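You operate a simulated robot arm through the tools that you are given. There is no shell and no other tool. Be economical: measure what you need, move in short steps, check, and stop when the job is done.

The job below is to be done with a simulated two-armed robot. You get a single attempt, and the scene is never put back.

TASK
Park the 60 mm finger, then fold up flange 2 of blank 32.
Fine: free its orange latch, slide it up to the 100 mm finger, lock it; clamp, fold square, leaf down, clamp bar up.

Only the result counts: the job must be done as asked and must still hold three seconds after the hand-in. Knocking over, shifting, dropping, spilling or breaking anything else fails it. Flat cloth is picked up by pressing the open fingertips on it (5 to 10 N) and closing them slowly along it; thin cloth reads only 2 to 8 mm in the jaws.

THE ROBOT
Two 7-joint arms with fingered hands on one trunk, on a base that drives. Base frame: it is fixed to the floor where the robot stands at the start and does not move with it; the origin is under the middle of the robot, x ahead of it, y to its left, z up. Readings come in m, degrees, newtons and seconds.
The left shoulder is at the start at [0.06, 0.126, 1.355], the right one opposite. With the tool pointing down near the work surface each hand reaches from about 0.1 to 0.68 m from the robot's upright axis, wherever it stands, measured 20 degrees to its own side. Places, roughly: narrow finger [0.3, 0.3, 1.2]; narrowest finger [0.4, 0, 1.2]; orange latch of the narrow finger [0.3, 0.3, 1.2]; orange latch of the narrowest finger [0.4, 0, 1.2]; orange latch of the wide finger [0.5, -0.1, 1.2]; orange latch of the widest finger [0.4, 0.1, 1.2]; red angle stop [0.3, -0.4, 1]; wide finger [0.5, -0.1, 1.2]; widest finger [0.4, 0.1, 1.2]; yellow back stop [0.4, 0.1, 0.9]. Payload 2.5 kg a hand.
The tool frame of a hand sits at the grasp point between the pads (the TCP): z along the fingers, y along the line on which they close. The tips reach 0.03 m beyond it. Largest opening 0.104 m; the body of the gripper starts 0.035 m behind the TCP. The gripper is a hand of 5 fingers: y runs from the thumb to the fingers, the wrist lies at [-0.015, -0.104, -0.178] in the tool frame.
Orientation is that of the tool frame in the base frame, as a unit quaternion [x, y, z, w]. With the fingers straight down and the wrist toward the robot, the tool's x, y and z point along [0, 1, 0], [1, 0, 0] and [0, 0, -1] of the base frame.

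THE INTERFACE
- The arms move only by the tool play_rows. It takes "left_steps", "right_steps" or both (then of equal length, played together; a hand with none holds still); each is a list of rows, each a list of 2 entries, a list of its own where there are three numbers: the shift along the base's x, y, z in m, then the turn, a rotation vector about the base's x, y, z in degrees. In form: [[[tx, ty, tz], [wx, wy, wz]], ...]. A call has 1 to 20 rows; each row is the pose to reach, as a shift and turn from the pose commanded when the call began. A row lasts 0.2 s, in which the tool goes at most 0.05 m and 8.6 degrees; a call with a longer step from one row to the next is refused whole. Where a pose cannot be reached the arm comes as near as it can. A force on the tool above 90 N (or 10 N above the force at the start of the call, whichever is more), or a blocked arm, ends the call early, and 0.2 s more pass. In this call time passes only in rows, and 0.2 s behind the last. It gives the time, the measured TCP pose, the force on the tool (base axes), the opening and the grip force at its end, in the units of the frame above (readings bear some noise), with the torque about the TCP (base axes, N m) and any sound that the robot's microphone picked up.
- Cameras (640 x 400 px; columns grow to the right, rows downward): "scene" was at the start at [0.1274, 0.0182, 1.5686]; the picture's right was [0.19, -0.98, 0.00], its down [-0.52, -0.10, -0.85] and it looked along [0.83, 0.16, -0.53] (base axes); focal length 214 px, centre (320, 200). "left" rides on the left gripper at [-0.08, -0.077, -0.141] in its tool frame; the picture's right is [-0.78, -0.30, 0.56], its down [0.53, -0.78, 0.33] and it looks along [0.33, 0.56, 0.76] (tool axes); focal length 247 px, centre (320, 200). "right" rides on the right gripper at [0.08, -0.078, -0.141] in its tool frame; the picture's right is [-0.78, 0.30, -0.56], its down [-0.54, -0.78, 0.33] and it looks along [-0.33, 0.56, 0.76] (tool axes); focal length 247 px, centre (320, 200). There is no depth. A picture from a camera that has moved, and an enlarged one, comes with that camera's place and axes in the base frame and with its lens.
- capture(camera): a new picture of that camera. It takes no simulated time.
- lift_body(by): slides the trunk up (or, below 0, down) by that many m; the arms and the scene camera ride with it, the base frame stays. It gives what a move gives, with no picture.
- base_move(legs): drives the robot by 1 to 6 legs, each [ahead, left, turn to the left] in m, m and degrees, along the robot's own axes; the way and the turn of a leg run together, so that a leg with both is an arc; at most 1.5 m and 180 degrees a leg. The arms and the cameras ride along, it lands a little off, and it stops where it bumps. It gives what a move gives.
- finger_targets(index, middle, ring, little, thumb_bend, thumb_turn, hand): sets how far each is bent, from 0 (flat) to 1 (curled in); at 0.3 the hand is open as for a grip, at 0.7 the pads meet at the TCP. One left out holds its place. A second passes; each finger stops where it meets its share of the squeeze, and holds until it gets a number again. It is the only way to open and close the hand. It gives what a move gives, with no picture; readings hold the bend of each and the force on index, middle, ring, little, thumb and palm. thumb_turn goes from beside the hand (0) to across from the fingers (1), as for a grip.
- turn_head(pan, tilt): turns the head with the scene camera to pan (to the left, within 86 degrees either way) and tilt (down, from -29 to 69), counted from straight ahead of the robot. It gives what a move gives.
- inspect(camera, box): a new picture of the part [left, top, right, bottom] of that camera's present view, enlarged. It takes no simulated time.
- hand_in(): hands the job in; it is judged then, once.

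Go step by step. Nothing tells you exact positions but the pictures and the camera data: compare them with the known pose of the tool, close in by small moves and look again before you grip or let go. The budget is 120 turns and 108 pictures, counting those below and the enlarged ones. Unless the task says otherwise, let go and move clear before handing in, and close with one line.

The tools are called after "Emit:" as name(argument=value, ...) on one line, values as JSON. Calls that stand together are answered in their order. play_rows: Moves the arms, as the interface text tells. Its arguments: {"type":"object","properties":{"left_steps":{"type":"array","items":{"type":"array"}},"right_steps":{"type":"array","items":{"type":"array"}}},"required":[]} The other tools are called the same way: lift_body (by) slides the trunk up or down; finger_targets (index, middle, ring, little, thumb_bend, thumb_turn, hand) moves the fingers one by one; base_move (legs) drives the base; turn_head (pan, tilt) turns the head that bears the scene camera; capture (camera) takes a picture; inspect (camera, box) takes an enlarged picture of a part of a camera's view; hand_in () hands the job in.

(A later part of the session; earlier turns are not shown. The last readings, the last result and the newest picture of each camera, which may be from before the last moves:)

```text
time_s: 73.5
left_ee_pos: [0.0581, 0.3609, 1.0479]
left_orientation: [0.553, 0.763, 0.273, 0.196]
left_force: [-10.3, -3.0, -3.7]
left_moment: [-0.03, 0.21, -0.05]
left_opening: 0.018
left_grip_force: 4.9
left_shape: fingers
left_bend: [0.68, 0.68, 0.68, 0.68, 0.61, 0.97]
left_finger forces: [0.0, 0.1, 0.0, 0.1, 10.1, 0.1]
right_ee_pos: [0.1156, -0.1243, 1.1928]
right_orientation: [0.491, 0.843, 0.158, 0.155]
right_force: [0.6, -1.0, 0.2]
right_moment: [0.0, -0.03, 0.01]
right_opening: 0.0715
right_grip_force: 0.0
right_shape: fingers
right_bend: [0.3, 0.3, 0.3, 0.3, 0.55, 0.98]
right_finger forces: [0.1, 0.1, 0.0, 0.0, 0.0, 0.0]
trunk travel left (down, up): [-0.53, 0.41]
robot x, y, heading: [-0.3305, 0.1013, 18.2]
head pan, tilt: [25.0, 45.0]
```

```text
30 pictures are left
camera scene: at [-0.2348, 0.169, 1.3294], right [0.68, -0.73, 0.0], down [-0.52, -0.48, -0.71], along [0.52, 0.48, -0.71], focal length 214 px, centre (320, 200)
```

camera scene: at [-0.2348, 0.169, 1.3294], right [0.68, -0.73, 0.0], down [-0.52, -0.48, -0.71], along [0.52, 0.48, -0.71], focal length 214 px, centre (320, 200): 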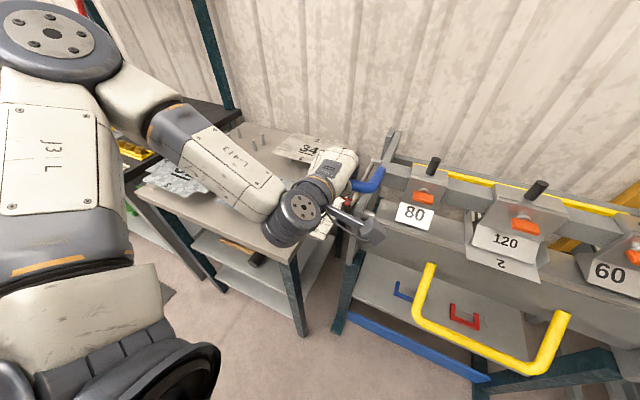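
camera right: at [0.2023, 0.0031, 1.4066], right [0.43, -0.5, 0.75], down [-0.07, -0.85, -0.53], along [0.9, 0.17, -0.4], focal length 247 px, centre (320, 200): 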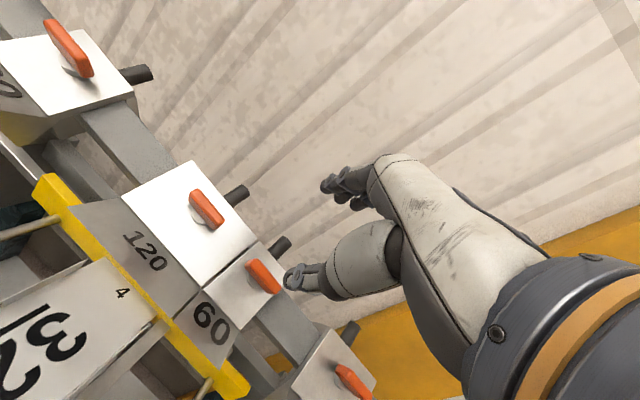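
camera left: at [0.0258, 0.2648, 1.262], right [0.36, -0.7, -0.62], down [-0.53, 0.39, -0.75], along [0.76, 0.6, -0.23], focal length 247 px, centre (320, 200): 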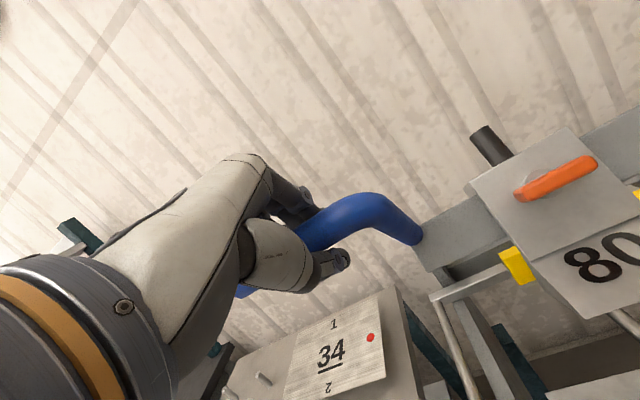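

Emit:
inspect(camera="scene", box=[320, 120, 640, 320])

Emit:
inspect(camera="left", box=[160, 100, 640, 400])

```text
2.00 times, centred on (480, 220) of scene
camera zoom: at [-0.2348, 0.169, 1.3294], right [0.68, -0.73, 0.0], down [-0.52, -0.48, -0.71], along [0.52, 0.48, -0.71], focal length 429 px, centre (0, 160)
```

zoom: 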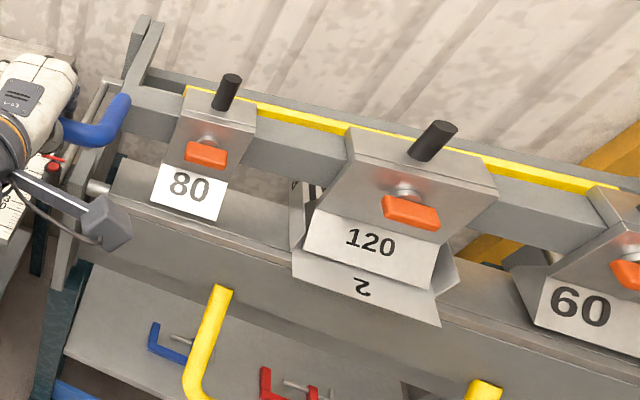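

```text
1.33 times, centred on (400, 250) of left
camera zoom: at [-0.0596, 0.2378, 1.1064], right [0.36, -0.7, -0.62], down [-0.54, 0.39, -0.75], along [0.76, 0.6, -0.23], focal length 329 px, centre (213, 133)
```

zoom: 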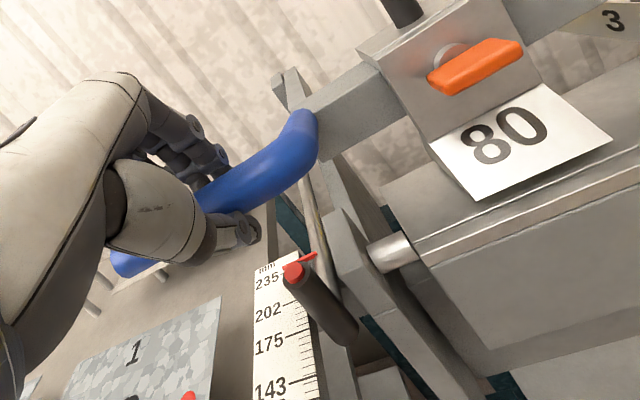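

Emit:
base_move(legs=[[-0.014, 0, 0]])

Emit:
lift_body(by=-0.03)

Emit:
inspect(camera="scene", box=[320, 100, 640, 300])

```text
time_s: 74.3
left_ee_pos: [0.0472, 0.3595, 1.0475]
left_orientation: [0.551, 0.763, 0.275, 0.197]
left_force: [8.8, 3.7, -6.6]
left_moment: [0.08, 0.02, -0.15]
left_opening: 0.0163
left_grip_force: 6.8
left_shape: fingers
left_bend: [0.65, 0.66, 0.65, 0.67, 0.64, 0.97]
left_finger forces: [2.9, 2.7, 3.1, 1.2, 4.5, 0.1]
right_ee_pos: [0.1064, -0.1267, 1.1912]
right_orientation: [0.489, 0.844, 0.158, 0.154]
right_force: [0.3, 0.9, -0.1]
right_moment: [-0.01, 0.0, 0.02]
right_opening: 0.0715
right_grip_force: 0.1
right_shape: fingers
right_bend: [0.3, 0.3, 0.3, 0.3, 0.55, 0.98]
right_finger forces: [0.0, 0.0, 0.0, 0.1, 0.0, 0.0]
trunk travel left (down, up): [-0.53, 0.41]
robot x, y, heading: [-0.3452, 0.0969, 18.2]
head pan, tilt: [25.0, 45.0]
```

```text
time_s: 75.0
left_ee_pos: [0.0482, 0.3591, 1.0222]
left_orientation: [0.55, 0.76, 0.282, 0.202]
left_force: [15.3, 4.8, 22.3]
left_moment: [0.54, -0.11, -0.4]
left_opening: 0.0154
left_grip_force: 12.1
left_shape: fingers
left_bend: [0.6, 0.68, 0.66, 0.62, 0.68, 0.97]
left_finger forces: [9.5, 0.2, 2.6, 11.3, 0.0, 0.0]
right_ee_pos: [0.1047, -0.1285, 1.162]
right_orientation: [0.49, 0.843, 0.159, 0.155]
right_force: [0.8, -0.2, -0.1]
right_moment: [-0.01, 0.01, 0.02]
right_opening: 0.0718
right_grip_force: 0.1
right_shape: fingers
right_bend: [0.3, 0.3, 0.3, 0.3, 0.55, 0.98]
right_finger forces: [0.0, 0.1, 0.0, 0.0, 0.0, 0.0]
trunk travel left (down, up): [-0.5, 0.44]
robot x, y, heading: [-0.3443, 0.0977, 17.8]
head pan, tilt: [25.0, 45.0]
```

```text
2.00 times, centred on (480, 200) of scene
camera zoom: at [-0.2462, 0.1645, 1.2996], right [0.68, -0.73, 0.0], down [-0.52, -0.48, -0.71], along [0.52, 0.48, -0.71], focal length 429 px, centre (0, 200)
```

zoom: 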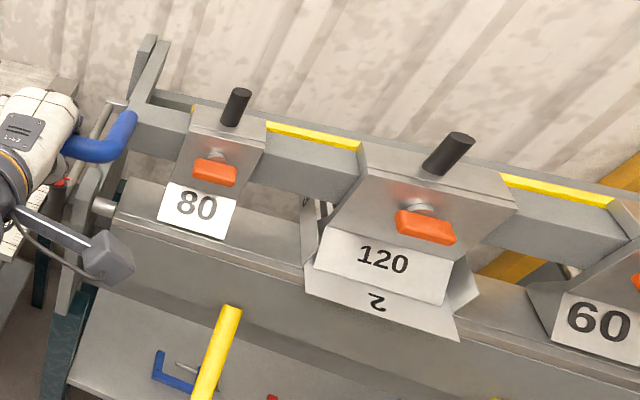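

Emit:
lift_body(by=-0.02)

Emit:
inspect(camera="left", box=[160, 100, 640, 400])

```text
time_s: 75.7
left_ee_pos: [0.051, 0.3582, 1.0122]
left_orientation: [0.545, 0.757, 0.293, 0.21]
left_force: [12.9, 6.5, 49.9]
left_moment: [1.15, -0.03, -0.27]
left_opening: 0.0202
left_grip_force: 20.7
left_shape: fingers
left_bend: [0.55, 0.68, 0.64, 0.63, 0.68, 0.97]
left_finger forces: [16.9, 0.6, 4.7, 19.0, 0.0, 0.0]
right_ee_pos: [0.1024, -0.129, 1.1419]
right_orientation: [0.49, 0.843, 0.159, 0.155]
right_force: [-0.4, 0.3, 0.6]
right_moment: [0.02, -0.02, 0.01]
right_opening: 0.0717
right_grip_force: 0.0
right_shape: fingers
right_bend: [0.3, 0.3, 0.3, 0.3, 0.55, 0.98]
right_finger forces: [0.0, 0.0, 0.0, 0.0, 0.0, 0.0]
trunk travel left (down, up): [-0.48, 0.46]
robot x, y, heading: [-0.3425, 0.095, 17.9]
head pan, tilt: [25.0, 45.0]
```

```text
1.33 times, centred on (400, 250) of left
camera zoom: at [-0.0689, 0.2331, 1.0644], right [0.39, -0.69, -0.61], down [-0.5, 0.4, -0.77], along [0.77, 0.61, -0.19], focal length 329 px, centre (213, 133)
```

zoom: 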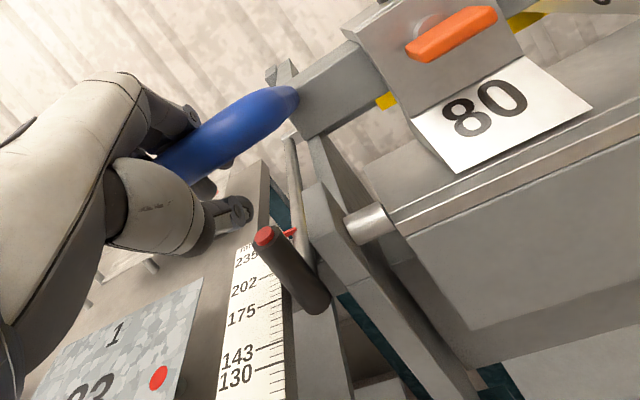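

The clamp bar is down on the blank with about 50 N at the handle, which I keep holding. Now I look at the leaf handle.

Emit:
turn_head(pan=-18, tilt=45)

Emit:
capture(camera="scene")

Emit:
capture(camera="right")

```text
time_s: 76.8
left_ee_pos: [0.0511, 0.3587, 1.0128]
left_orientation: [0.545, 0.756, 0.294, 0.211]
left_force: [13.5, 6.4, 49.5]
left_moment: [1.15, 0.02, -0.25]
left_opening: 0.0201
left_grip_force: 20.7
left_shape: fingers
left_bend: [0.55, 0.68, 0.64, 0.63, 0.68, 0.97]
left_finger forces: [16.9, 0.6, 4.6, 19.2, 0.0, 0.1]
right_ee_pos: [0.1026, -0.1291, 1.1437]
right_orientation: [0.489, 0.843, 0.16, 0.155]
right_force: [-0.3, 0.9, -0.3]
right_moment: [0.01, -0.04, -0.01]
right_opening: 0.0714
right_grip_force: 0.0
right_shape: fingers
right_bend: [0.3, 0.3, 0.3, 0.3, 0.55, 0.98]
right_finger forces: [0.0, 0.0, 0.1, 0.1, 0.0, 0.0]
trunk travel left (down, up): [-0.48, 0.46]
robot x, y, heading: [-0.3464, 0.095, 18.0]
head pan, tilt: [-18.0, 45.0]
```

```text
25 pictures are left
camera scene: at [-0.2265, 0.1081, 1.2797], right [0.0, -1.0, 0.0], down [-0.71, 0.0, -0.71], along [0.71, 0.0, -0.71], focal length 214 px, centre (320, 200)
```

scene: 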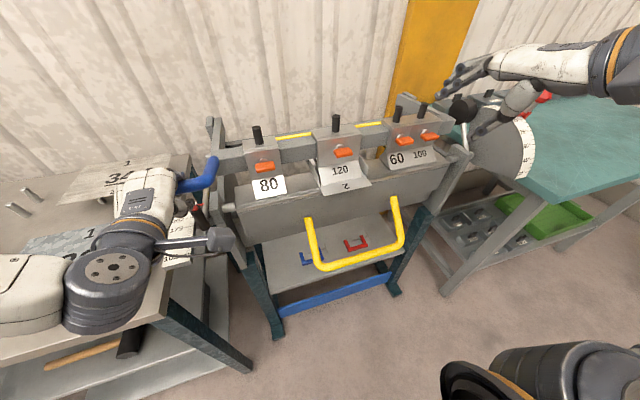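

```text
24 pictures are left
camera right: at [-0.0542, -0.1108, 1.2293], right [0.36, -0.61, 0.71], down [-0.21, -0.79, -0.57], along [0.91, 0.06, -0.42], focal length 247 px, centre (320, 200)
```

right: 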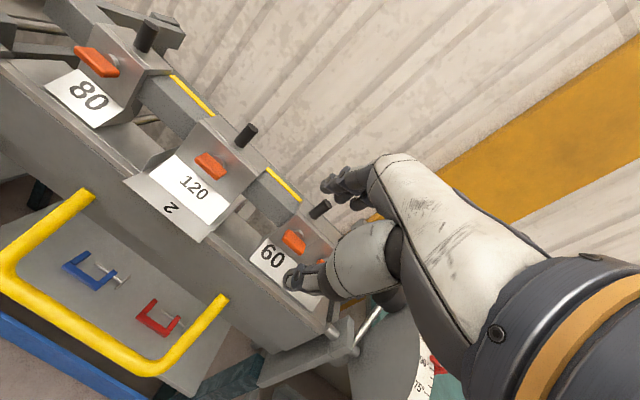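

Yellow handle bar runs from about [0.088, 0.112, 0.68] to [0.163, -0.15, 0.68], the leaf axis lies near z 0.88. I bring the right hand down to it, fingers forward-down.

Emit:
finger_targets(hand="right", thumb_bend=0.3)

Emit:
play_rows(right_steps=[[[-0.0024, 0.0068, -0.0451], [1.5, -1.8, -1]], [[-0.0048, 0.0136, -0.0902], [3, -3.5, -2.1]], [[-0.0072, 0.0203, -0.1352], [4.5, -5.3, -3.1]], [[-0.0096, 0.0271, -0.1803], [6, -7.1, -4.1]], [[-0.012, 0.0339, -0.2254], [7.4, -8.8, -5.2]], [[-0.0144, 0.0407, -0.2705], [8.9, -10.6, -6.2]], [[-0.0168, 0.0474, -0.3155], [10.4, -12.4, -7.2]], [[-0.0192, 0.0542, -0.3606], [11.9, -14.1, -8.3]], [[-0.0216, 0.061, -0.4057], [13.4, -15.9, -9.3]]])

Emit:
capture(camera="right")

```text
time_s: 77.8
left_ee_pos: [0.0512, 0.3586, 1.0128]
left_orientation: [0.545, 0.756, 0.293, 0.211]
left_force: [13.3, 7.1, 49.8]
left_moment: [1.15, -0.07, -0.27]
left_opening: 0.0203
left_grip_force: 20.4
left_shape: fingers
left_bend: [0.55, 0.68, 0.64, 0.63, 0.68, 0.97]
left_finger forces: [17.0, 0.6, 4.6, 19.1, 0.1, 0.1]
right_ee_pos: [0.103, -0.1297, 1.1428]
right_orientation: [0.489, 0.843, 0.16, 0.155]
right_force: [0.2, -0.1, -0.4]
right_moment: [-0.02, 0.01, 0.01]
right_opening: 0.1027
right_grip_force: 0.1
right_shape: fingers
right_bend: [0.3, 0.3, 0.3, 0.3, 0.3, 0.98]
right_finger forces: [0.0, 0.1, 0.1, 0.1, 0.0, 0.0]
trunk travel left (down, up): [-0.48, 0.46]
robot x, y, heading: [-0.3425, 0.097, 18.1]
head pan, tilt: [-18.0, 45.0]
```

```text
time_s: 79.8
left_ee_pos: [0.0518, 0.358, 1.012]
left_orientation: [0.545, 0.756, 0.294, 0.211]
left_force: [15.2, 6.2, 49.1]
left_moment: [1.14, 0.0, -0.31]
left_opening: 0.0206
left_grip_force: 21.4
left_shape: fingers
left_bend: [0.55, 0.68, 0.64, 0.62, 0.68, 0.97]
left_finger forces: [17.3, 0.5, 4.6, 19.8, 0.1, 0.0]
right_ee_pos: [0.0677, -0.1446, 0.8316]
right_orientation: [0.54, 0.751, 0.309, 0.22]
right_force: [0.7, -0.7, -0.3]
right_moment: [0.02, -0.03, 0.01]
right_opening: 0.1029
right_grip_force: 0.1
right_shape: fingers
right_bend: [0.3, 0.3, 0.3, 0.3, 0.3, 0.98]
right_finger forces: [0.0, 0.0, 0.1, 0.2, 0.0, 0.0]
right hand out of reach, approached as far as the arm can: row 7, 8, 9
trunk travel left (down, up): [-0.48, 0.46]
robot x, y, heading: [-0.3472, 0.0937, 18.0]
head pan, tilt: [-18.0, 45.0]
```

```text
23 pictures are left
camera right: at [-0.1041, -0.1166, 0.8777], right [0.08, -0.8, 0.6], down [-0.13, -0.61, -0.78], along [0.99, -0.02, -0.15], focal length 247 px, centre (320, 200)
```

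right: 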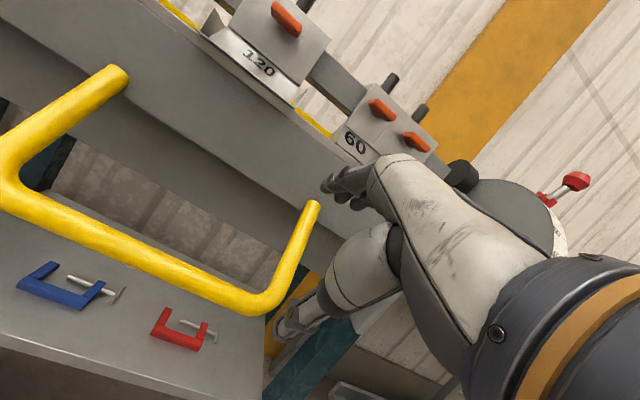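

The right arm cannot reach the low bar from here, so I test whether the clamp stays down by itself: ease the load, then open the left hand.

Emit:
lift_body(by=0.03)

Emit:
finger_targets(hand="left", index=0.3, middle=0.3, ring=0.3, little=0.3, thumb_bend=0.3)

Emit:
capture(camera="scene")

```text
time_s: 80.5
left_ee_pos: [0.0483, 0.3598, 1.0241]
left_orientation: [0.552, 0.764, 0.272, 0.194]
left_force: [25.2, 6.2, -8.1]
left_moment: [-0.34, 0.32, -0.71]
left_opening: 0.0147
left_grip_force: 10.7
left_shape: fingers
left_bend: [0.61, 0.68, 0.66, 0.61, 0.68, 0.97]
left_finger forces: [7.0, 0.0, 2.4, 11.9, 0.0, 0.0]
right_ee_pos: [0.0699, -0.1428, 0.859]
right_orientation: [0.542, 0.752, 0.306, 0.219]
right_force: [0.1, -1.1, 0.0]
right_moment: [0.01, 0.0, 0.01]
right_opening: 0.1027
right_grip_force: 0.1
right_shape: fingers
right_bend: [0.3, 0.3, 0.3, 0.3, 0.3, 0.98]
right_finger forces: [0.0, 0.0, 0.0, 0.0, 0.0, 0.1]
trunk travel left (down, up): [-0.51, 0.43]
robot x, y, heading: [-0.3423, 0.0968, 17.9]
head pan, tilt: [-18.0, 45.0]
```

```text
time_s: 81.5
left_ee_pos: [0.046, 0.3581, 1.0287]
left_orientation: [0.552, 0.762, 0.275, 0.198]
left_force: [0.0, -0.1, 0.4]
left_moment: [-0.02, 0.0, 0.0]
left_opening: 0.1024
left_grip_force: 0.3
left_shape: fingers
left_bend: [0.3, 0.3, 0.3, 0.3, 0.3, 0.97]
left_finger forces: [0.0, 0.1, 0.0, 0.0, 0.0, 0.0]
right_ee_pos: [0.0684, -0.1436, 0.8619]
right_orientation: [0.54, 0.751, 0.309, 0.22]
right_force: [-0.4, 0.8, 0.7]
right_moment: [-0.03, 0.01, 0.02]
right_opening: 0.1027
right_grip_force: 0.1
right_shape: fingers
right_bend: [0.3, 0.3, 0.3, 0.3, 0.3, 0.98]
right_finger forces: [0.0, 0.0, 0.0, 0.0, 0.0, 0.0]
trunk travel left (down, up): [-0.51, 0.43]
robot x, y, heading: [-0.3449, 0.0974, 17.7]
head pan, tilt: [-18.0, 45.0]
```

```text
22 pictures are left
camera scene: at [-0.2249, 0.1095, 1.3093], right [0.0, -1.0, 0.0], down [-0.71, 0.0, -0.71], along [0.71, 0.0, -0.71], focal length 214 px, centre (320, 200)
```

scene: 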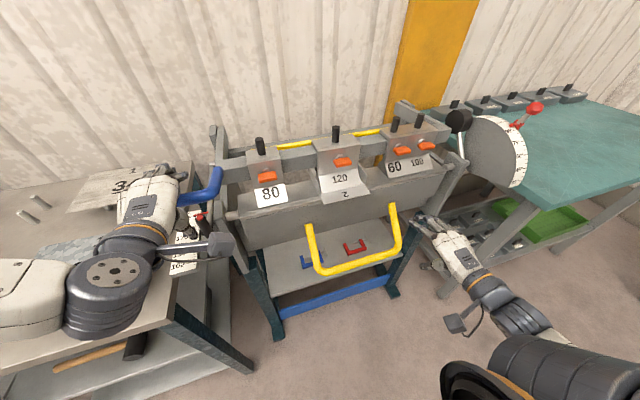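

The clamp bar stays down on its own. I withdraw the left hand from the handle and back the base for right-arm room.

Emit:
play_rows(left_steps=[[[-0.018, -0.006, 0.024], [0, 0, 0]], [[-0.036, -0.012, 0.048], [0, 0, 0]], [[-0.055, -0.018, 0.08], [0, 0, 0]], [[-0.06, -0.02, 0.12], [0, 0, 0]], [[-0.06, -0.02, 0.16], [0, 0, 0]]])

Emit:
base_move(legs=[[-0.16, 0, 0]])

Emit:
play_rows(right_steps=[[[0.03, 0.02, -0.02], [0, 0, 0]], [[0.06, 0.045, -0.04], [0, 0, 0]], [[0.09, 0.07, -0.06], [0, 0, 0]], [[0.12, 0.09, -0.08], [0, 0, 0]], [[0.145, 0.11, -0.1], [0, 0, 0]], [[0.16, 0.125, -0.123], [0, 0, 0]]])

Emit:
capture(camera="right")

```text
time_s: 82.9
left_ee_pos: [-0.0063, 0.342, 1.1153]
left_orientation: [0.565, 0.793, 0.176, 0.148]
left_force: [-1.1, -0.1, -0.1]
left_moment: [0.02, -0.02, 0.03]
left_opening: 0.1031
left_grip_force: 0.0
left_shape: fingers
left_bend: [0.3, 0.3, 0.3, 0.3, 0.3, 0.97]
left_finger forces: [0.0, 0.1, 0.0, 0.0, 0.0, 0.1]
left hand out of reach, approached as far as the arm can: row 1, 2, 3, 4
right_ee_pos: [0.0672, -0.1447, 0.8615]
right_orientation: [0.54, 0.751, 0.308, 0.22]
right_force: [0.2, -0.5, -0.2]
right_moment: [0.01, -0.02, 0.02]
right_opening: 0.103
right_grip_force: 0.1
right_shape: fingers
right_bend: [0.3, 0.3, 0.3, 0.3, 0.3, 0.98]
right_finger forces: [0.0, 0.0, 0.0, 0.0, 0.0, 0.1]
trunk travel left (down, up): [-0.51, 0.43]
robot x, y, heading: [-0.3423, 0.0975, 17.8]
head pan, tilt: [-18.0, 45.0]
stopped in row 5 (left hand): the arm was blocked; the commanded pose is now the measured one
```

```text
time_s: 84.3
left_ee_pos: [-0.1566, 0.292, 1.1148]
left_orientation: [0.564, 0.793, 0.177, 0.149]
left_force: [-0.1, -0.1, 0.1]
left_moment: [0.02, -0.01, 0.0]
left_opening: 0.1029
left_grip_force: 0.0
left_shape: fingers
left_bend: [0.3, 0.3, 0.3, 0.3, 0.3, 0.97]
left_finger forces: [0.1, 0.1, 0.0, 0.0, 0.1, 0.0]
right_ee_pos: [-0.0833, -0.1932, 0.8614]
right_orientation: [0.542, 0.75, 0.308, 0.221]
right_force: [0.2, 0.9, 0.1]
right_moment: [0.0, 0.0, 0.03]
right_opening: 0.1029
right_grip_force: 0.0
right_shape: fingers
right_bend: [0.3, 0.3, 0.3, 0.3, 0.3, 0.98]
right_finger forces: [0.1, 0.0, 0.1, 0.0, 0.0, 0.0]
trunk travel left (down, up): [-0.51, 0.43]
robot x, y, heading: [-0.494, 0.0466, 17.8]
head pan, tilt: [-18.0, 45.0]
```

```text
time_s: 85.7
left_ee_pos: [-0.157, 0.2934, 1.1149]
left_orientation: [0.565, 0.793, 0.175, 0.149]
left_force: [-0.1, -0.4, 0.3]
left_moment: [-0.02, -0.01, -0.02]
left_opening: 0.1032
left_grip_force: 0.1
left_shape: fingers
left_bend: [0.3, 0.3, 0.3, 0.3, 0.3, 0.97]
left_finger forces: [0.0, 0.1, 0.0, 0.1, 0.0, 0.0]
right_ee_pos: [-0.0157, -0.1882, 0.8909]
right_orientation: [0.542, 0.751, 0.307, 0.22]
right_force: [-0.1, -0.2, 0.1]
right_moment: [0.02, 0.02, 0.01]
right_opening: 0.1032
right_grip_force: 0.1
right_shape: fingers
right_bend: [0.3, 0.3, 0.3, 0.3, 0.3, 0.98]
right_finger forces: [0.0, 0.1, 0.0, 0.1, 0.0, 0.0]
right hand out of reach, approached as far as the arm can: row 1, 2, 3, 4, 5, 6
trunk travel left (down, up): [-0.51, 0.43]
robot x, y, heading: [-0.4924, 0.0472, 17.9]
head pan, tilt: [-18.0, 45.0]
```

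```text
21 pictures are left
camera right: at [-0.1869, -0.1594, 0.9382], right [0.08, -0.79, 0.6], down [-0.14, -0.61, -0.78], along [0.99, -0.02, -0.16], focal length 247 px, centre (320, 200)
```

right: 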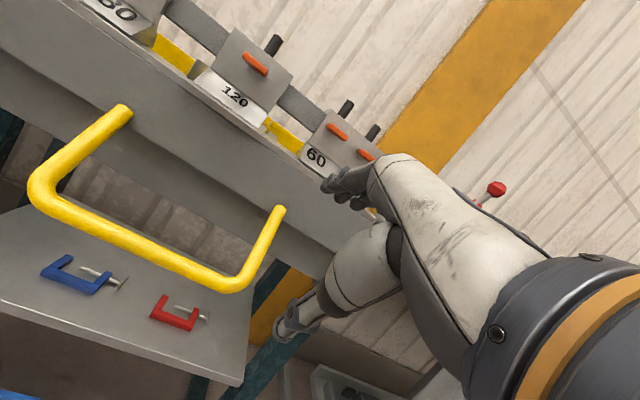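

Pitching the hand so far forward is what limits the arm; I turn the fingers straight down, go a bit nearer and come at the bar from above.

Emit:
play_rows(right_steps=[[[-0.005, 0, 0.02], [-2.5, 7.6, 0]], [[-0.01, 0, 0.03], [-5, 15.2, 0]], [[-0.01, 0, 0.04], [-7.4, 22.8, 0]], [[-0.01, 0, 0.05], [-9.9, 30.4, 0]], [[-0.01, 0, 0.05], [-12.4, 38, 0]]])

Emit:
base_move(legs=[[0.1, 0, 0]])

Emit:
capture(camera="right")

```text
time_s: 86.9
left_ee_pos: [-0.1563, 0.2929, 1.1136]
left_orientation: [0.565, 0.792, 0.175, 0.149]
left_force: [-0.3, -0.4, -0.1]
left_moment: [-0.01, 0.01, -0.01]
left_opening: 0.1031
left_grip_force: 0.0
left_shape: fingers
left_bend: [0.3, 0.3, 0.3, 0.3, 0.3, 0.97]
left_finger forces: [0.0, 0.1, 0.0, 0.1, 0.0, 0.0]
right_ee_pos: [-0.0282, -0.1855, 0.9432]
right_orientation: [0.585, 0.81, 0.033, 0.019]
right_force: [-0.3, 0.0, 0.2]
right_moment: [-0.02, -0.02, 0.02]
right_opening: 0.1028
right_grip_force: 0.2
right_shape: fingers
right_bend: [0.3, 0.3, 0.3, 0.3, 0.3, 0.98]
right_finger forces: [0.0, 0.0, 0.1, 0.0, 0.0, 0.0]
trunk travel left (down, up): [-0.51, 0.43]
robot x, y, heading: [-0.4961, 0.0456, 17.9]
head pan, tilt: [-18.0, 45.0]
```

```text
time_s: 88.0
left_ee_pos: [-0.0618, 0.3247, 1.1145]
left_orientation: [0.564, 0.793, 0.174, 0.148]
left_force: [-0.3, 0.3, 0.1]
left_moment: [-0.03, 0.03, -0.01]
left_opening: 0.1032
left_grip_force: 0.0
left_shape: fingers
left_bend: [0.3, 0.3, 0.3, 0.3, 0.3, 0.97]
left_finger forces: [0.1, 0.0, 0.1, 0.1, 0.1, 0.0]
right_ee_pos: [0.0676, -0.1549, 0.9431]
right_orientation: [0.585, 0.81, 0.033, 0.02]
right_force: [0.1, -0.3, 0.2]
right_moment: [0.0, 0.01, -0.02]
right_opening: 0.1028
right_grip_force: 0.0
right_shape: fingers
right_bend: [0.3, 0.3, 0.3, 0.3, 0.3, 0.98]
right_finger forces: [0.0, 0.0, 0.1, 0.0, 0.0, 0.1]
trunk travel left (down, up): [-0.51, 0.43]
robot x, y, heading: [-0.3987, 0.0756, 18.1]
head pan, tilt: [-18.0, 45.0]
```

```text
20 pictures are left
camera right: at [-0.0409, -0.1063, 1.0788], right [0.48, -0.66, 0.57], down [-0.54, -0.74, -0.4], along [0.69, -0.12, -0.72], focal length 247 px, centre (320, 200)
```

right: 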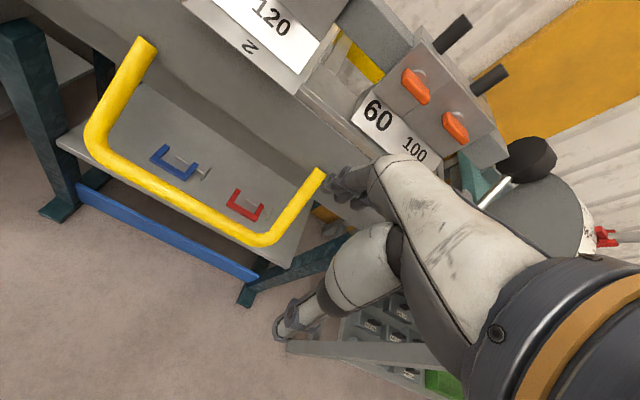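

Emit:
play_rows(right_steps=[[[0.018, 0.029, -0.032], [0, 0, 0]], [[0.036, 0.058, -0.065], [0, 0, 0]], [[0.054, 0.087, -0.098], [0, 0, 0]], [[0.0724, 0.1159, -0.13], [0, 0, 0]], [[0.0724, 0.1159, -0.175], [0, 0, 0]]])

Emit:
capture(camera="right")

```text
time_s: 89.2
left_ee_pos: [-0.0611, 0.3238, 1.1146]
left_orientation: [0.564, 0.793, 0.174, 0.148]
left_force: [-0.5, 0.3, -0.4]
left_moment: [-0.01, 0.0, 0.02]
left_opening: 0.1035
left_grip_force: 0.1
left_shape: fingers
left_bend: [0.3, 0.3, 0.3, 0.3, 0.3, 0.97]
left_finger forces: [0.0, 0.0, 0.1, 0.1, 0.0, 0.0]
right_ee_pos: [0.1401, -0.0415, 0.7717]
right_orientation: [0.585, 0.81, 0.033, 0.02]
right_force: [0.5, 0.4, -0.4]
right_moment: [-0.01, -0.03, -0.01]
right_opening: 0.103
right_grip_force: 0.0
right_shape: fingers
right_bend: [0.3, 0.3, 0.3, 0.3, 0.3, 0.98]
right_finger forces: [0.1, 0.0, 0.0, 0.0, 0.0, 0.0]
trunk travel left (down, up): [-0.51, 0.43]
robot x, y, heading: [-0.4019, 0.079, 17.9]
head pan, tilt: [-18.0, 45.0]
```

```text
19 pictures are left
camera right: at [0.0317, 0.0068, 0.9059], right [0.48, -0.66, 0.57], down [-0.54, -0.74, -0.4], along [0.69, -0.12, -0.72], focal length 247 px, centre (320, 200)
```

right: 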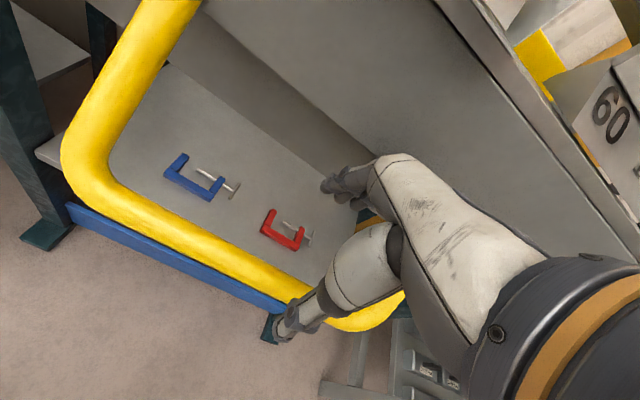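

Emit:
play_rows(right_steps=[[[-0.006, -0.002, -0.03], [0, 0, 0]], [[-0.012, -0.004, -0.06], [0, 0, 0]], [[-0.012, -0.004, -0.09], [0, 0, 0]]])

Emit:
capture(camera="right")

Emit:
capture(camera="scene")

```text
time_s: 90.0
left_ee_pos: [-0.0623, 0.3247, 1.1147]
left_orientation: [0.564, 0.793, 0.174, 0.148]
left_force: [0.7, 0.5, -0.2]
left_moment: [0.0, 0.02, 0.01]
left_opening: 0.1031
left_grip_force: 0.0
left_shape: fingers
left_bend: [0.3, 0.3, 0.3, 0.3, 0.3, 0.97]
left_finger forces: [0.1, 0.1, 0.0, 0.0, 0.0, 0.0]
right_ee_pos: [0.1286, -0.0447, 0.6784]
right_orientation: [0.585, 0.81, 0.034, 0.02]
right_force: [0.2, -0.2, -0.8]
right_moment: [0.01, -0.03, 0.0]
right_opening: 0.103
right_grip_force: 0.1
right_shape: fingers
right_bend: [0.3, 0.3, 0.3, 0.3, 0.3, 0.98]
right_finger forces: [0.0, 0.0, 0.0, 0.0, 0.0, 0.1]
trunk travel left (down, up): [-0.51, 0.43]
robot x, y, heading: [-0.3975, 0.0768, 18.1]
head pan, tilt: [-18.0, 45.0]
```

```text
18 pictures are left
camera right: at [0.019, 0.0039, 0.8141], right [0.48, -0.66, 0.57], down [-0.54, -0.74, -0.4], along [0.69, -0.12, -0.72], focal length 247 px, centre (320, 200)
```

right: 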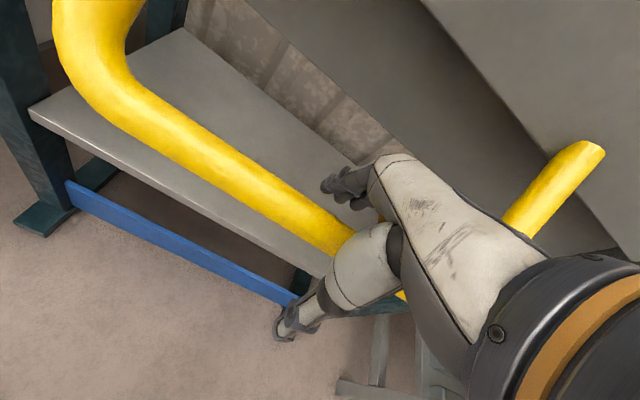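

```text
17 pictures are left
camera scene: at [-0.281, 0.0913, 1.3094], right [0.0, -1.0, 0.0], down [-0.71, 0.0, -0.71], along [0.71, 0.0, -0.71], focal length 214 px, centre (320, 200)
```

scene: 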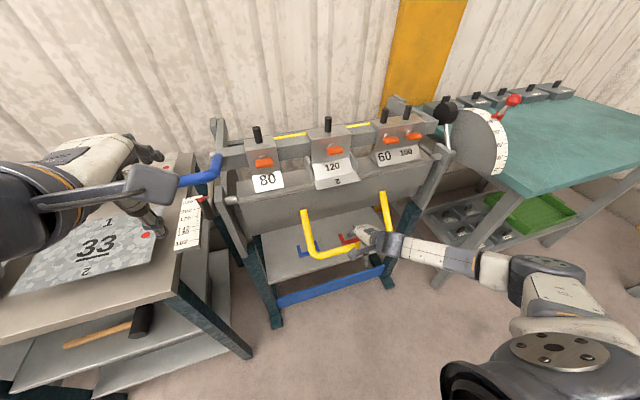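

Emit:
finger_targets(hand="right", index=0.75, middle=0.75, ring=0.75, little=0.75, thumb_bend=0.72)

```text
time_s: 91.0
left_ee_pos: [-0.0622, 0.3238, 1.1147]
left_orientation: [0.564, 0.793, 0.175, 0.147]
left_force: [0.2, -0.4, 0.8]
left_moment: [-0.01, 0.04, 0.0]
left_opening: 0.1032
left_grip_force: 0.2
left_shape: fingers
left_bend: [0.3, 0.3, 0.3, 0.3, 0.3, 0.97]
left_finger forces: [0.0, 0.0, 0.0, 0.1, 0.1, 0.0]
right_ee_pos: [0.128, -0.0448, 0.6801]
right_orientation: [0.585, 0.81, 0.034, 0.02]
right_force: [0.0, -0.4, -3.1]
right_moment: [0.11, 0.05, 0.1]
right_opening: 0.0
right_grip_force: 2.7
right_shape: fingers
right_bend: [0.74, 0.75, 0.75, 0.74, 0.71, 0.97]
right_finger forces: [0.1, 0.0, 0.0, 3.6, 1.8, 0.0]
trunk travel left (down, up): [-0.51, 0.43]
robot x, y, heading: [-0.399, 0.0798, 17.9]
head pan, tilt: [-18.0, 45.0]
```

The hand hooks the bar. I start raising the leaf along its arc.

Emit:
play_rows(right_steps=[[[-0.0161, -0.0052, 0.0129], [0, 0, 0]], [[-0.031, -0.0101, 0.0272], [0, 0, 0]], [[-0.0447, -0.0145, 0.0428], [0, 0, 0]]])

Emit:
capture(camera="scene")

```text
time_s: 91.8
left_ee_pos: [-0.0611, 0.3232, 1.1141]
left_orientation: [0.564, 0.794, 0.175, 0.147]
left_force: [0.4, -0.6, 0.4]
left_moment: [0.0, 0.02, -0.02]
left_opening: 0.1033
left_grip_force: 0.1
left_shape: fingers
left_bend: [0.3, 0.3, 0.3, 0.3, 0.3, 0.97]
left_finger forces: [0.0, 0.1, 0.0, 0.1, 0.0, 0.0]
right_ee_pos: [0.0807, -0.0602, 0.7202]
right_orientation: [0.586, 0.81, 0.032, 0.019]
right_force: [-5.1, -2.0, -7.7]
right_moment: [0.31, 0.1, 0.12]
right_opening: 0.0
right_grip_force: 5.8
right_shape: fingers
right_bend: [0.74, 0.75, 0.75, 0.74, 0.69, 0.97]
right_finger forces: [0.1, 0.0, 0.0, 6.2, 5.7, 0.1]
trunk travel left (down, up): [-0.51, 0.43]
robot x, y, heading: [-0.3978, 0.0786, 18.2]
head pan, tilt: [-18.0, 45.0]
```

```text
16 pictures are left
camera scene: at [-0.2809, 0.0909, 1.3093], right [0.0, -1.0, 0.0], down [-0.71, 0.0, -0.71], along [0.71, 0.0, -0.71], focal length 214 px, centre (320, 200)
```

scene: 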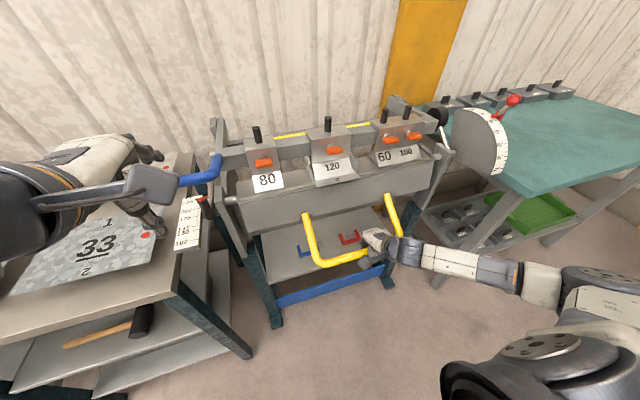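

Emit:
play_rows(right_steps=[[[-0.012, -0.004, 0.017], [0, 0, 0]], [[-0.0233, -0.0076, 0.0346], [0, 0, 0]], [[-0.0325, -0.0106, 0.0537], [0, 0, 0]], [[-0.0405, -0.0132, 0.0731], [0, 0, 0]], [[-0.0464, -0.015, 0.0934], [0, 0, 0]], [[-0.0511, -0.0166, 0.1141], [0, 0, 0]], [[-0.0535, -0.0174, 0.1352], [0, 0, 0]], [[-0.0547, -0.0178, 0.1564], [0, 0, 0]]])

Emit:
capture(camera="scene")

```text
time_s: 93.6
left_ee_pos: [-0.0632, 0.3223, 1.1156]
left_orientation: [0.564, 0.793, 0.176, 0.149]
left_force: [-0.2, 0.2, -0.2]
left_moment: [0.0, -0.01, 0.02]
left_opening: 0.1031
left_grip_force: 0.1
left_shape: fingers
left_bend: [0.3, 0.3, 0.3, 0.3, 0.3, 0.97]
left_finger forces: [0.0, 0.0, 0.0, 0.1, 0.1, 0.0]
right_ee_pos: [0.0252, -0.0757, 0.8767]
right_orientation: [0.585, 0.81, 0.032, 0.019]
right_force: [-22.7, -9.2, -4.2]
right_moment: [0.08, 0.01, 0.22]
right_opening: 0.0115
right_grip_force: 13.5
right_shape: fingers
right_bend: [0.75, 0.75, 0.75, 0.74, 0.6, 0.97]
right_finger forces: [0.0, 0.0, 0.5, 1.5, 25.1, 0.1]
trunk travel left (down, up): [-0.51, 0.43]
robot x, y, heading: [-0.3988, 0.0822, 18.1]
head pan, tilt: [-18.0, 45.0]
```

```text
15 pictures are left
camera scene: at [-0.283, 0.0903, 1.3096], right [0.0, -1.0, 0.0], down [-0.71, 0.0, -0.71], along [0.71, 0.0, -0.71], focal length 214 px, centre (320, 200)
```

scene: 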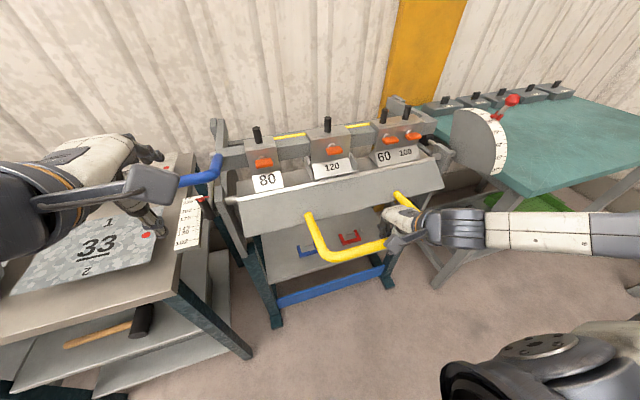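

Emit:
play_rows(right_steps=[[[-0.009, -0.003, 0.012], [0, 0, 0]], [[-0.011, -0.0036, 0.0275], [0, 0, 0]], [[-0.011, -0.0036, 0.0423], [0, 0, 0]], [[-0.007, -0.0023, 0.063], [0, 0, 0]], [[-0.001, 0, 0.083], [0, 0, 0]]])

Emit:
inspect(camera="scene", box=[220, 70, 540, 270])

```text
time_s: 94.8
left_ee_pos: [-0.0624, 0.3221, 1.1154]
left_orientation: [0.564, 0.793, 0.176, 0.148]
left_force: [0.0, 0.0, 0.2]
left_moment: [0.01, -0.01, -0.03]
left_opening: 0.1031
left_grip_force: 0.0
left_shape: fingers
left_bend: [0.3, 0.3, 0.3, 0.3, 0.3, 0.97]
left_finger forces: [0.0, 0.0, 0.1, 0.0, 0.0, 0.0]
right_ee_pos: [0.018, -0.0576, 0.9442]
right_orientation: [0.578, 0.814, 0.047, -0.023]
right_force: [-9.5, -13.6, 0.2]
right_moment: [0.07, 0.01, 0.27]
right_opening: 0.0018
right_grip_force: 7.9
right_shape: fingers
right_bend: [0.75, 0.75, 0.75, 0.74, 0.66, 1.0]
right_finger forces: [0.0, 0.0, 0.0, 2.5, 13.7, 0.0]
trunk travel left (down, up): [-0.51, 0.43]
robot x, y, heading: [-0.4002, 0.0738, 18.0]
head pan, tilt: [-18.0, 45.0]
```

```text
2.00 times, centred on (380, 170) of scene
camera zoom: at [-0.2822, 0.0897, 1.3095], right [0.0, -1.0, 0.0], down [-0.71, 0.0, -0.71], along [0.71, 0.0, -0.71], focal length 429 px, centre (200, 260)
```

zoom: 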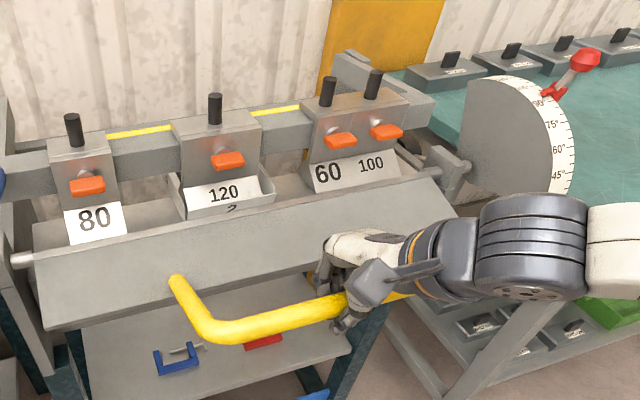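

Emit:
play_rows(right_steps=[[[0.004, 0.001, 0.01], [0, 0, 0]], [[0.008, 0.0025, 0.02], [0, 0, 0]], [[0.0125, 0.004, 0.03], [0, 0, 0]], [[0.0171, 0.0056, 0.039], [0, 0, 0]], [[0.0226, 0.0073, 0.048], [0, 0, 0]]])

Emit:
inspect(camera="scene", box=[220, 70, 540, 270])

```text
time_s: 96.0
left_ee_pos: [-0.0645, 0.3227, 1.1169]
left_orientation: [0.564, 0.793, 0.176, 0.15]
left_force: [0.5, -0.3, -0.1]
left_moment: [0.0, 0.01, 0.0]
left_opening: 0.103
left_grip_force: 0.0
left_shape: fingers
left_bend: [0.3, 0.3, 0.3, 0.3, 0.3, 0.97]
left_finger forces: [0.0, 0.0, 0.0, 0.0, 0.1, 0.0]
right_ee_pos: [0.039, -0.0513, 0.9902]
right_orientation: [0.577, 0.815, 0.049, -0.029]
right_force: [-25.1, -14.3, 7.2]
right_moment: [-0.05, 0.16, 0.22]
right_opening: 0.0129
right_grip_force: 13.1
right_shape: fingers
right_bend: [0.75, 0.75, 0.75, 0.75, 0.61, 0.98]
right_finger forces: [0.0, 0.0, 0.0, 0.0, 27.3, 0.0]
trunk travel left (down, up): [-0.51, 0.43]
robot x, y, heading: [-0.3992, 0.0762, 17.7]
head pan, tilt: [-18.0, 45.0]
```

```text
2.00 times, centred on (380, 170) of scene
camera zoom: at [-0.2847, 0.0898, 1.3099], right [0.0, -1.0, 0.0], down [-0.7, 0.0, -0.71], along [0.71, 0.0, -0.7], focal length 429 px, centre (200, 260)
```

zoom: 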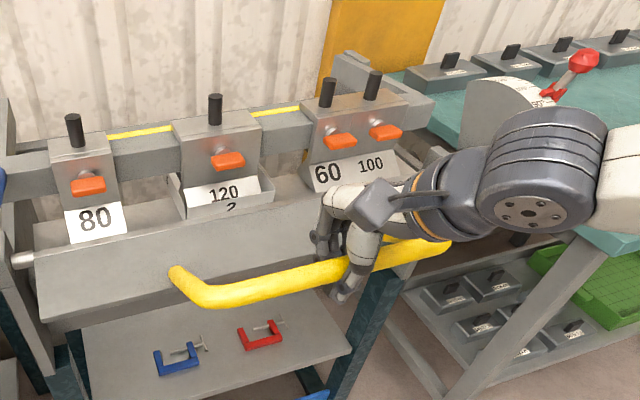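

Emit:
play_rows(right_steps=[[[0.004, 0.0013, 0.01], [0, 0, 0]], [[0.0081, 0.0026, 0.0193], [0, 0, 0]], [[0.013, 0.0042, 0.029], [0, 0, 0]], [[0.0181, 0.0059, 0.038], [0, 0, 0]]])

Emit:
turn_head(pan=-35, tilt=35)

Emit:
capture(camera="scene")

```text
time_s: 97.0
left_ee_pos: [-0.0634, 0.3229, 1.1146]
left_orientation: [0.564, 0.793, 0.176, 0.149]
left_force: [0.7, 0.4, -0.4]
left_moment: [0.03, 0.04, 0.01]
left_opening: 0.1031
left_grip_force: 0.0
left_shape: fingers
left_bend: [0.3, 0.3, 0.3, 0.3, 0.3, 0.97]
left_finger forces: [0.0, 0.0, 0.0, 0.0, 0.0, 0.1]
right_ee_pos: [0.061, -0.0498, 1.0376]
right_orientation: [0.578, 0.814, 0.057, -0.017]
right_force: [-23.3, -3.1, -10.8]
right_moment: [0.03, -0.23, 0.04]
right_opening: 0.0124
right_grip_force: 13.5
right_shape: fingers
right_bend: [0.75, 0.75, 0.75, 0.75, 0.59, 0.95]
right_finger forces: [0.0, 0.0, 0.2, 0.9, 25.3, 0.0]
trunk travel left (down, up): [-0.51, 0.43]
robot x, y, heading: [-0.3955, 0.076, 18.1]
head pan, tilt: [-18.0, 45.0]
```

```text
time_s: 97.8
left_ee_pos: [-0.0631, 0.3246, 1.1152]
left_orientation: [0.564, 0.793, 0.176, 0.149]
left_force: [-0.4, 0.1, -0.1]
left_moment: [0.01, -0.02, -0.01]
left_opening: 0.1031
left_grip_force: 0.0
left_shape: fingers
left_bend: [0.3, 0.3, 0.3, 0.3, 0.3, 0.97]
left_finger forces: [0.1, 0.0, 0.0, 0.0, 0.1, 0.1]
right_ee_pos: [0.0618, -0.0513, 1.0383]
right_orientation: [0.579, 0.813, 0.056, -0.018]
right_force: [-23.3, -1.4, -9.3]
right_moment: [0.01, -0.24, 0.06]
right_opening: 0.0127
right_grip_force: 13.1
right_shape: fingers
right_bend: [0.75, 0.75, 0.75, 0.75, 0.59, 0.95]
right_finger forces: [0.0, 0.0, 0.2, 0.9, 25.4, 0.1]
trunk travel left (down, up): [-0.51, 0.43]
robot x, y, heading: [-0.3986, 0.0801, 18.1]
head pan, tilt: [-35.0, 35.0]
```

```text
12 pictures are left
camera scene: at [-0.2804, 0.0652, 1.3244], right [-0.29, -0.96, 0.0], down [-0.55, 0.17, -0.82], along [0.78, -0.24, -0.57], focal length 214 px, centre (320, 200)
```

scene: 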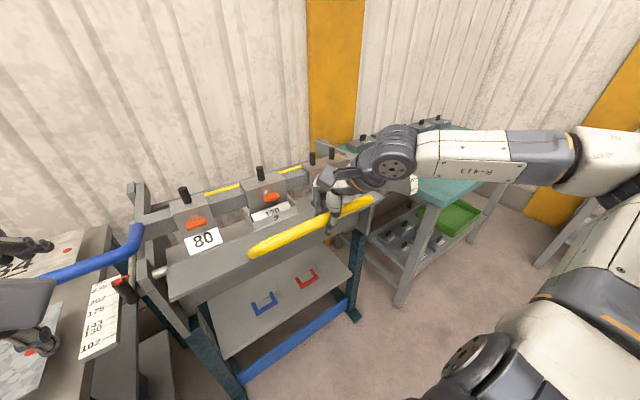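

Emit:
play_rows(right_steps=[[[0.006, 0.002, 0.009], [0, 0, 0]], [[0.0125, 0.004, 0.017], [0, 0, 0]], [[0.019, 0.0062, 0.024], [0, 0, 0]]])

Emit:
capture(camera="right")

```text
time_s: 98.6
left_ee_pos: [-0.0645, 0.3232, 1.1159]
left_orientation: [0.564, 0.793, 0.176, 0.149]
left_force: [0.2, -0.6, 0.2]
left_moment: [-0.02, 0.0, 0.01]
left_opening: 0.1032
left_grip_force: 0.0
left_shape: fingers
left_bend: [0.3, 0.3, 0.3, 0.3, 0.3, 0.97]
left_finger forces: [0.0, 0.1, 0.1, 0.0, 0.0, 0.0]
right_ee_pos: [0.0806, -0.0513, 1.0603]
right_orientation: [0.584, 0.81, 0.054, -0.019]
right_force: [-33.3, -6.2, -15.3]
right_moment: [-0.06, 0.01, 0.09]
right_opening: 0.0331
right_grip_force: 15.4
right_shape: fingers
right_bend: [0.75, 0.75, 0.75, 0.75, 0.46, 0.94]
right_finger forces: [0.0, 0.0, 0.0, 0.0, 30.8, 0.0]
trunk travel left (down, up): [-0.51, 0.43]
robot x, y, heading: [-0.3986, 0.078, 17.8]
head pan, tilt: [-35.0, 35.0]
```

```text
11 pictures are left
camera right: at [-0.0231, -0.0145, 1.2029], right [0.51, -0.7, 0.5], down [-0.55, -0.71, -0.43], along [0.66, -0.06, -0.75], focal length 247 px, centre (320, 200)
```

right: 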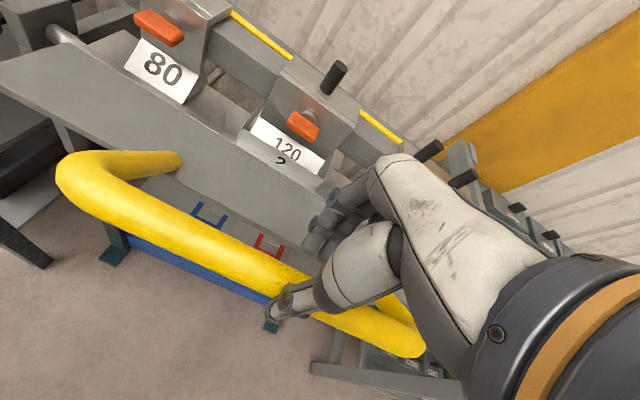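

Emit:
finger_targets(hand="right", thumb_bend=0.85, index=0.85, middle=0.85, ring=0.85, little=0.85)

Emit:
play_rows(right_steps=[[[-0.006, -0.002, 0.008], [0, 0, 0]], [[-0.006, -0.002, 0.016], [0, 0, 0]], [[-0.004, -0.001, 0.024], [0, 0, 0]]])

Emit:
capture(camera="right")

```text
time_s: 99.6
left_ee_pos: [-0.0642, 0.3239, 1.1157]
left_orientation: [0.564, 0.793, 0.177, 0.148]
left_force: [-0.3, 1.0, 0.2]
left_moment: [0.0, -0.02, 0.0]
left_opening: 0.1033
left_grip_force: 0.2
left_shape: fingers
left_bend: [0.3, 0.3, 0.3, 0.3, 0.3, 0.97]
left_finger forces: [0.0, 0.1, 0.0, 0.0, 0.0, 0.0]
right_ee_pos: [0.0842, -0.0514, 1.0621]
right_orientation: [0.585, 0.809, 0.058, -0.015]
right_force: [-20.1, -2.2, 0.2]
right_moment: [-0.05, 0.44, 0.01]
right_opening: 0.0343
right_grip_force: 10.0
right_shape: fingers
right_bend: [0.85, 0.85, 0.85, 0.85, 0.39, 0.94]
right_finger forces: [0.1, 0.1, 0.0, 0.0, 18.9, 0.1]
trunk travel left (down, up): [-0.51, 0.43]
robot x, y, heading: [-0.3985, 0.0808, 17.6]
head pan, tilt: [-35.0, 35.0]
```

```text
time_s: 100.4
left_ee_pos: [-0.063, 0.3242, 1.1148]
left_orientation: [0.564, 0.793, 0.175, 0.149]
left_force: [-0.6, -0.7, 0.4]
left_moment: [-0.02, 0.01, 0.0]
left_opening: 0.1033
left_grip_force: 0.1
left_shape: fingers
left_bend: [0.3, 0.3, 0.3, 0.3, 0.3, 0.97]
left_finger forces: [0.1, 0.0, 0.0, 0.0, 0.0, 0.1]
right_ee_pos: [0.0797, -0.0553, 1.069]
right_orientation: [0.586, 0.809, 0.039, -0.029]
right_force: [-13.5, -1.7, -2.3]
right_moment: [-0.08, 0.28, 0.04]
right_opening: 0.0292
right_grip_force: 5.3
right_shape: fingers
right_bend: [0.85, 0.85, 0.85, 0.85, 0.45, 0.95]
right_finger forces: [0.0, 0.1, 0.0, 0.1, 10.8, 0.0]
trunk travel left (down, up): [-0.51, 0.43]
robot x, y, heading: [-0.4019, 0.0801, 18.0]
head pan, tilt: [-35.0, 35.0]
```

```text
10 pictures are left
camera right: at [-0.0187, -0.016, 1.2151], right [0.52, -0.7, 0.49], down [-0.57, -0.71, -0.4], along [0.63, -0.07, -0.77], focal length 247 px, centre (320, 200)
```

right: 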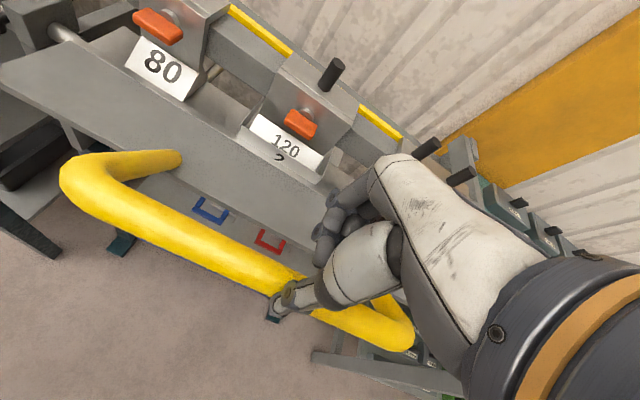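

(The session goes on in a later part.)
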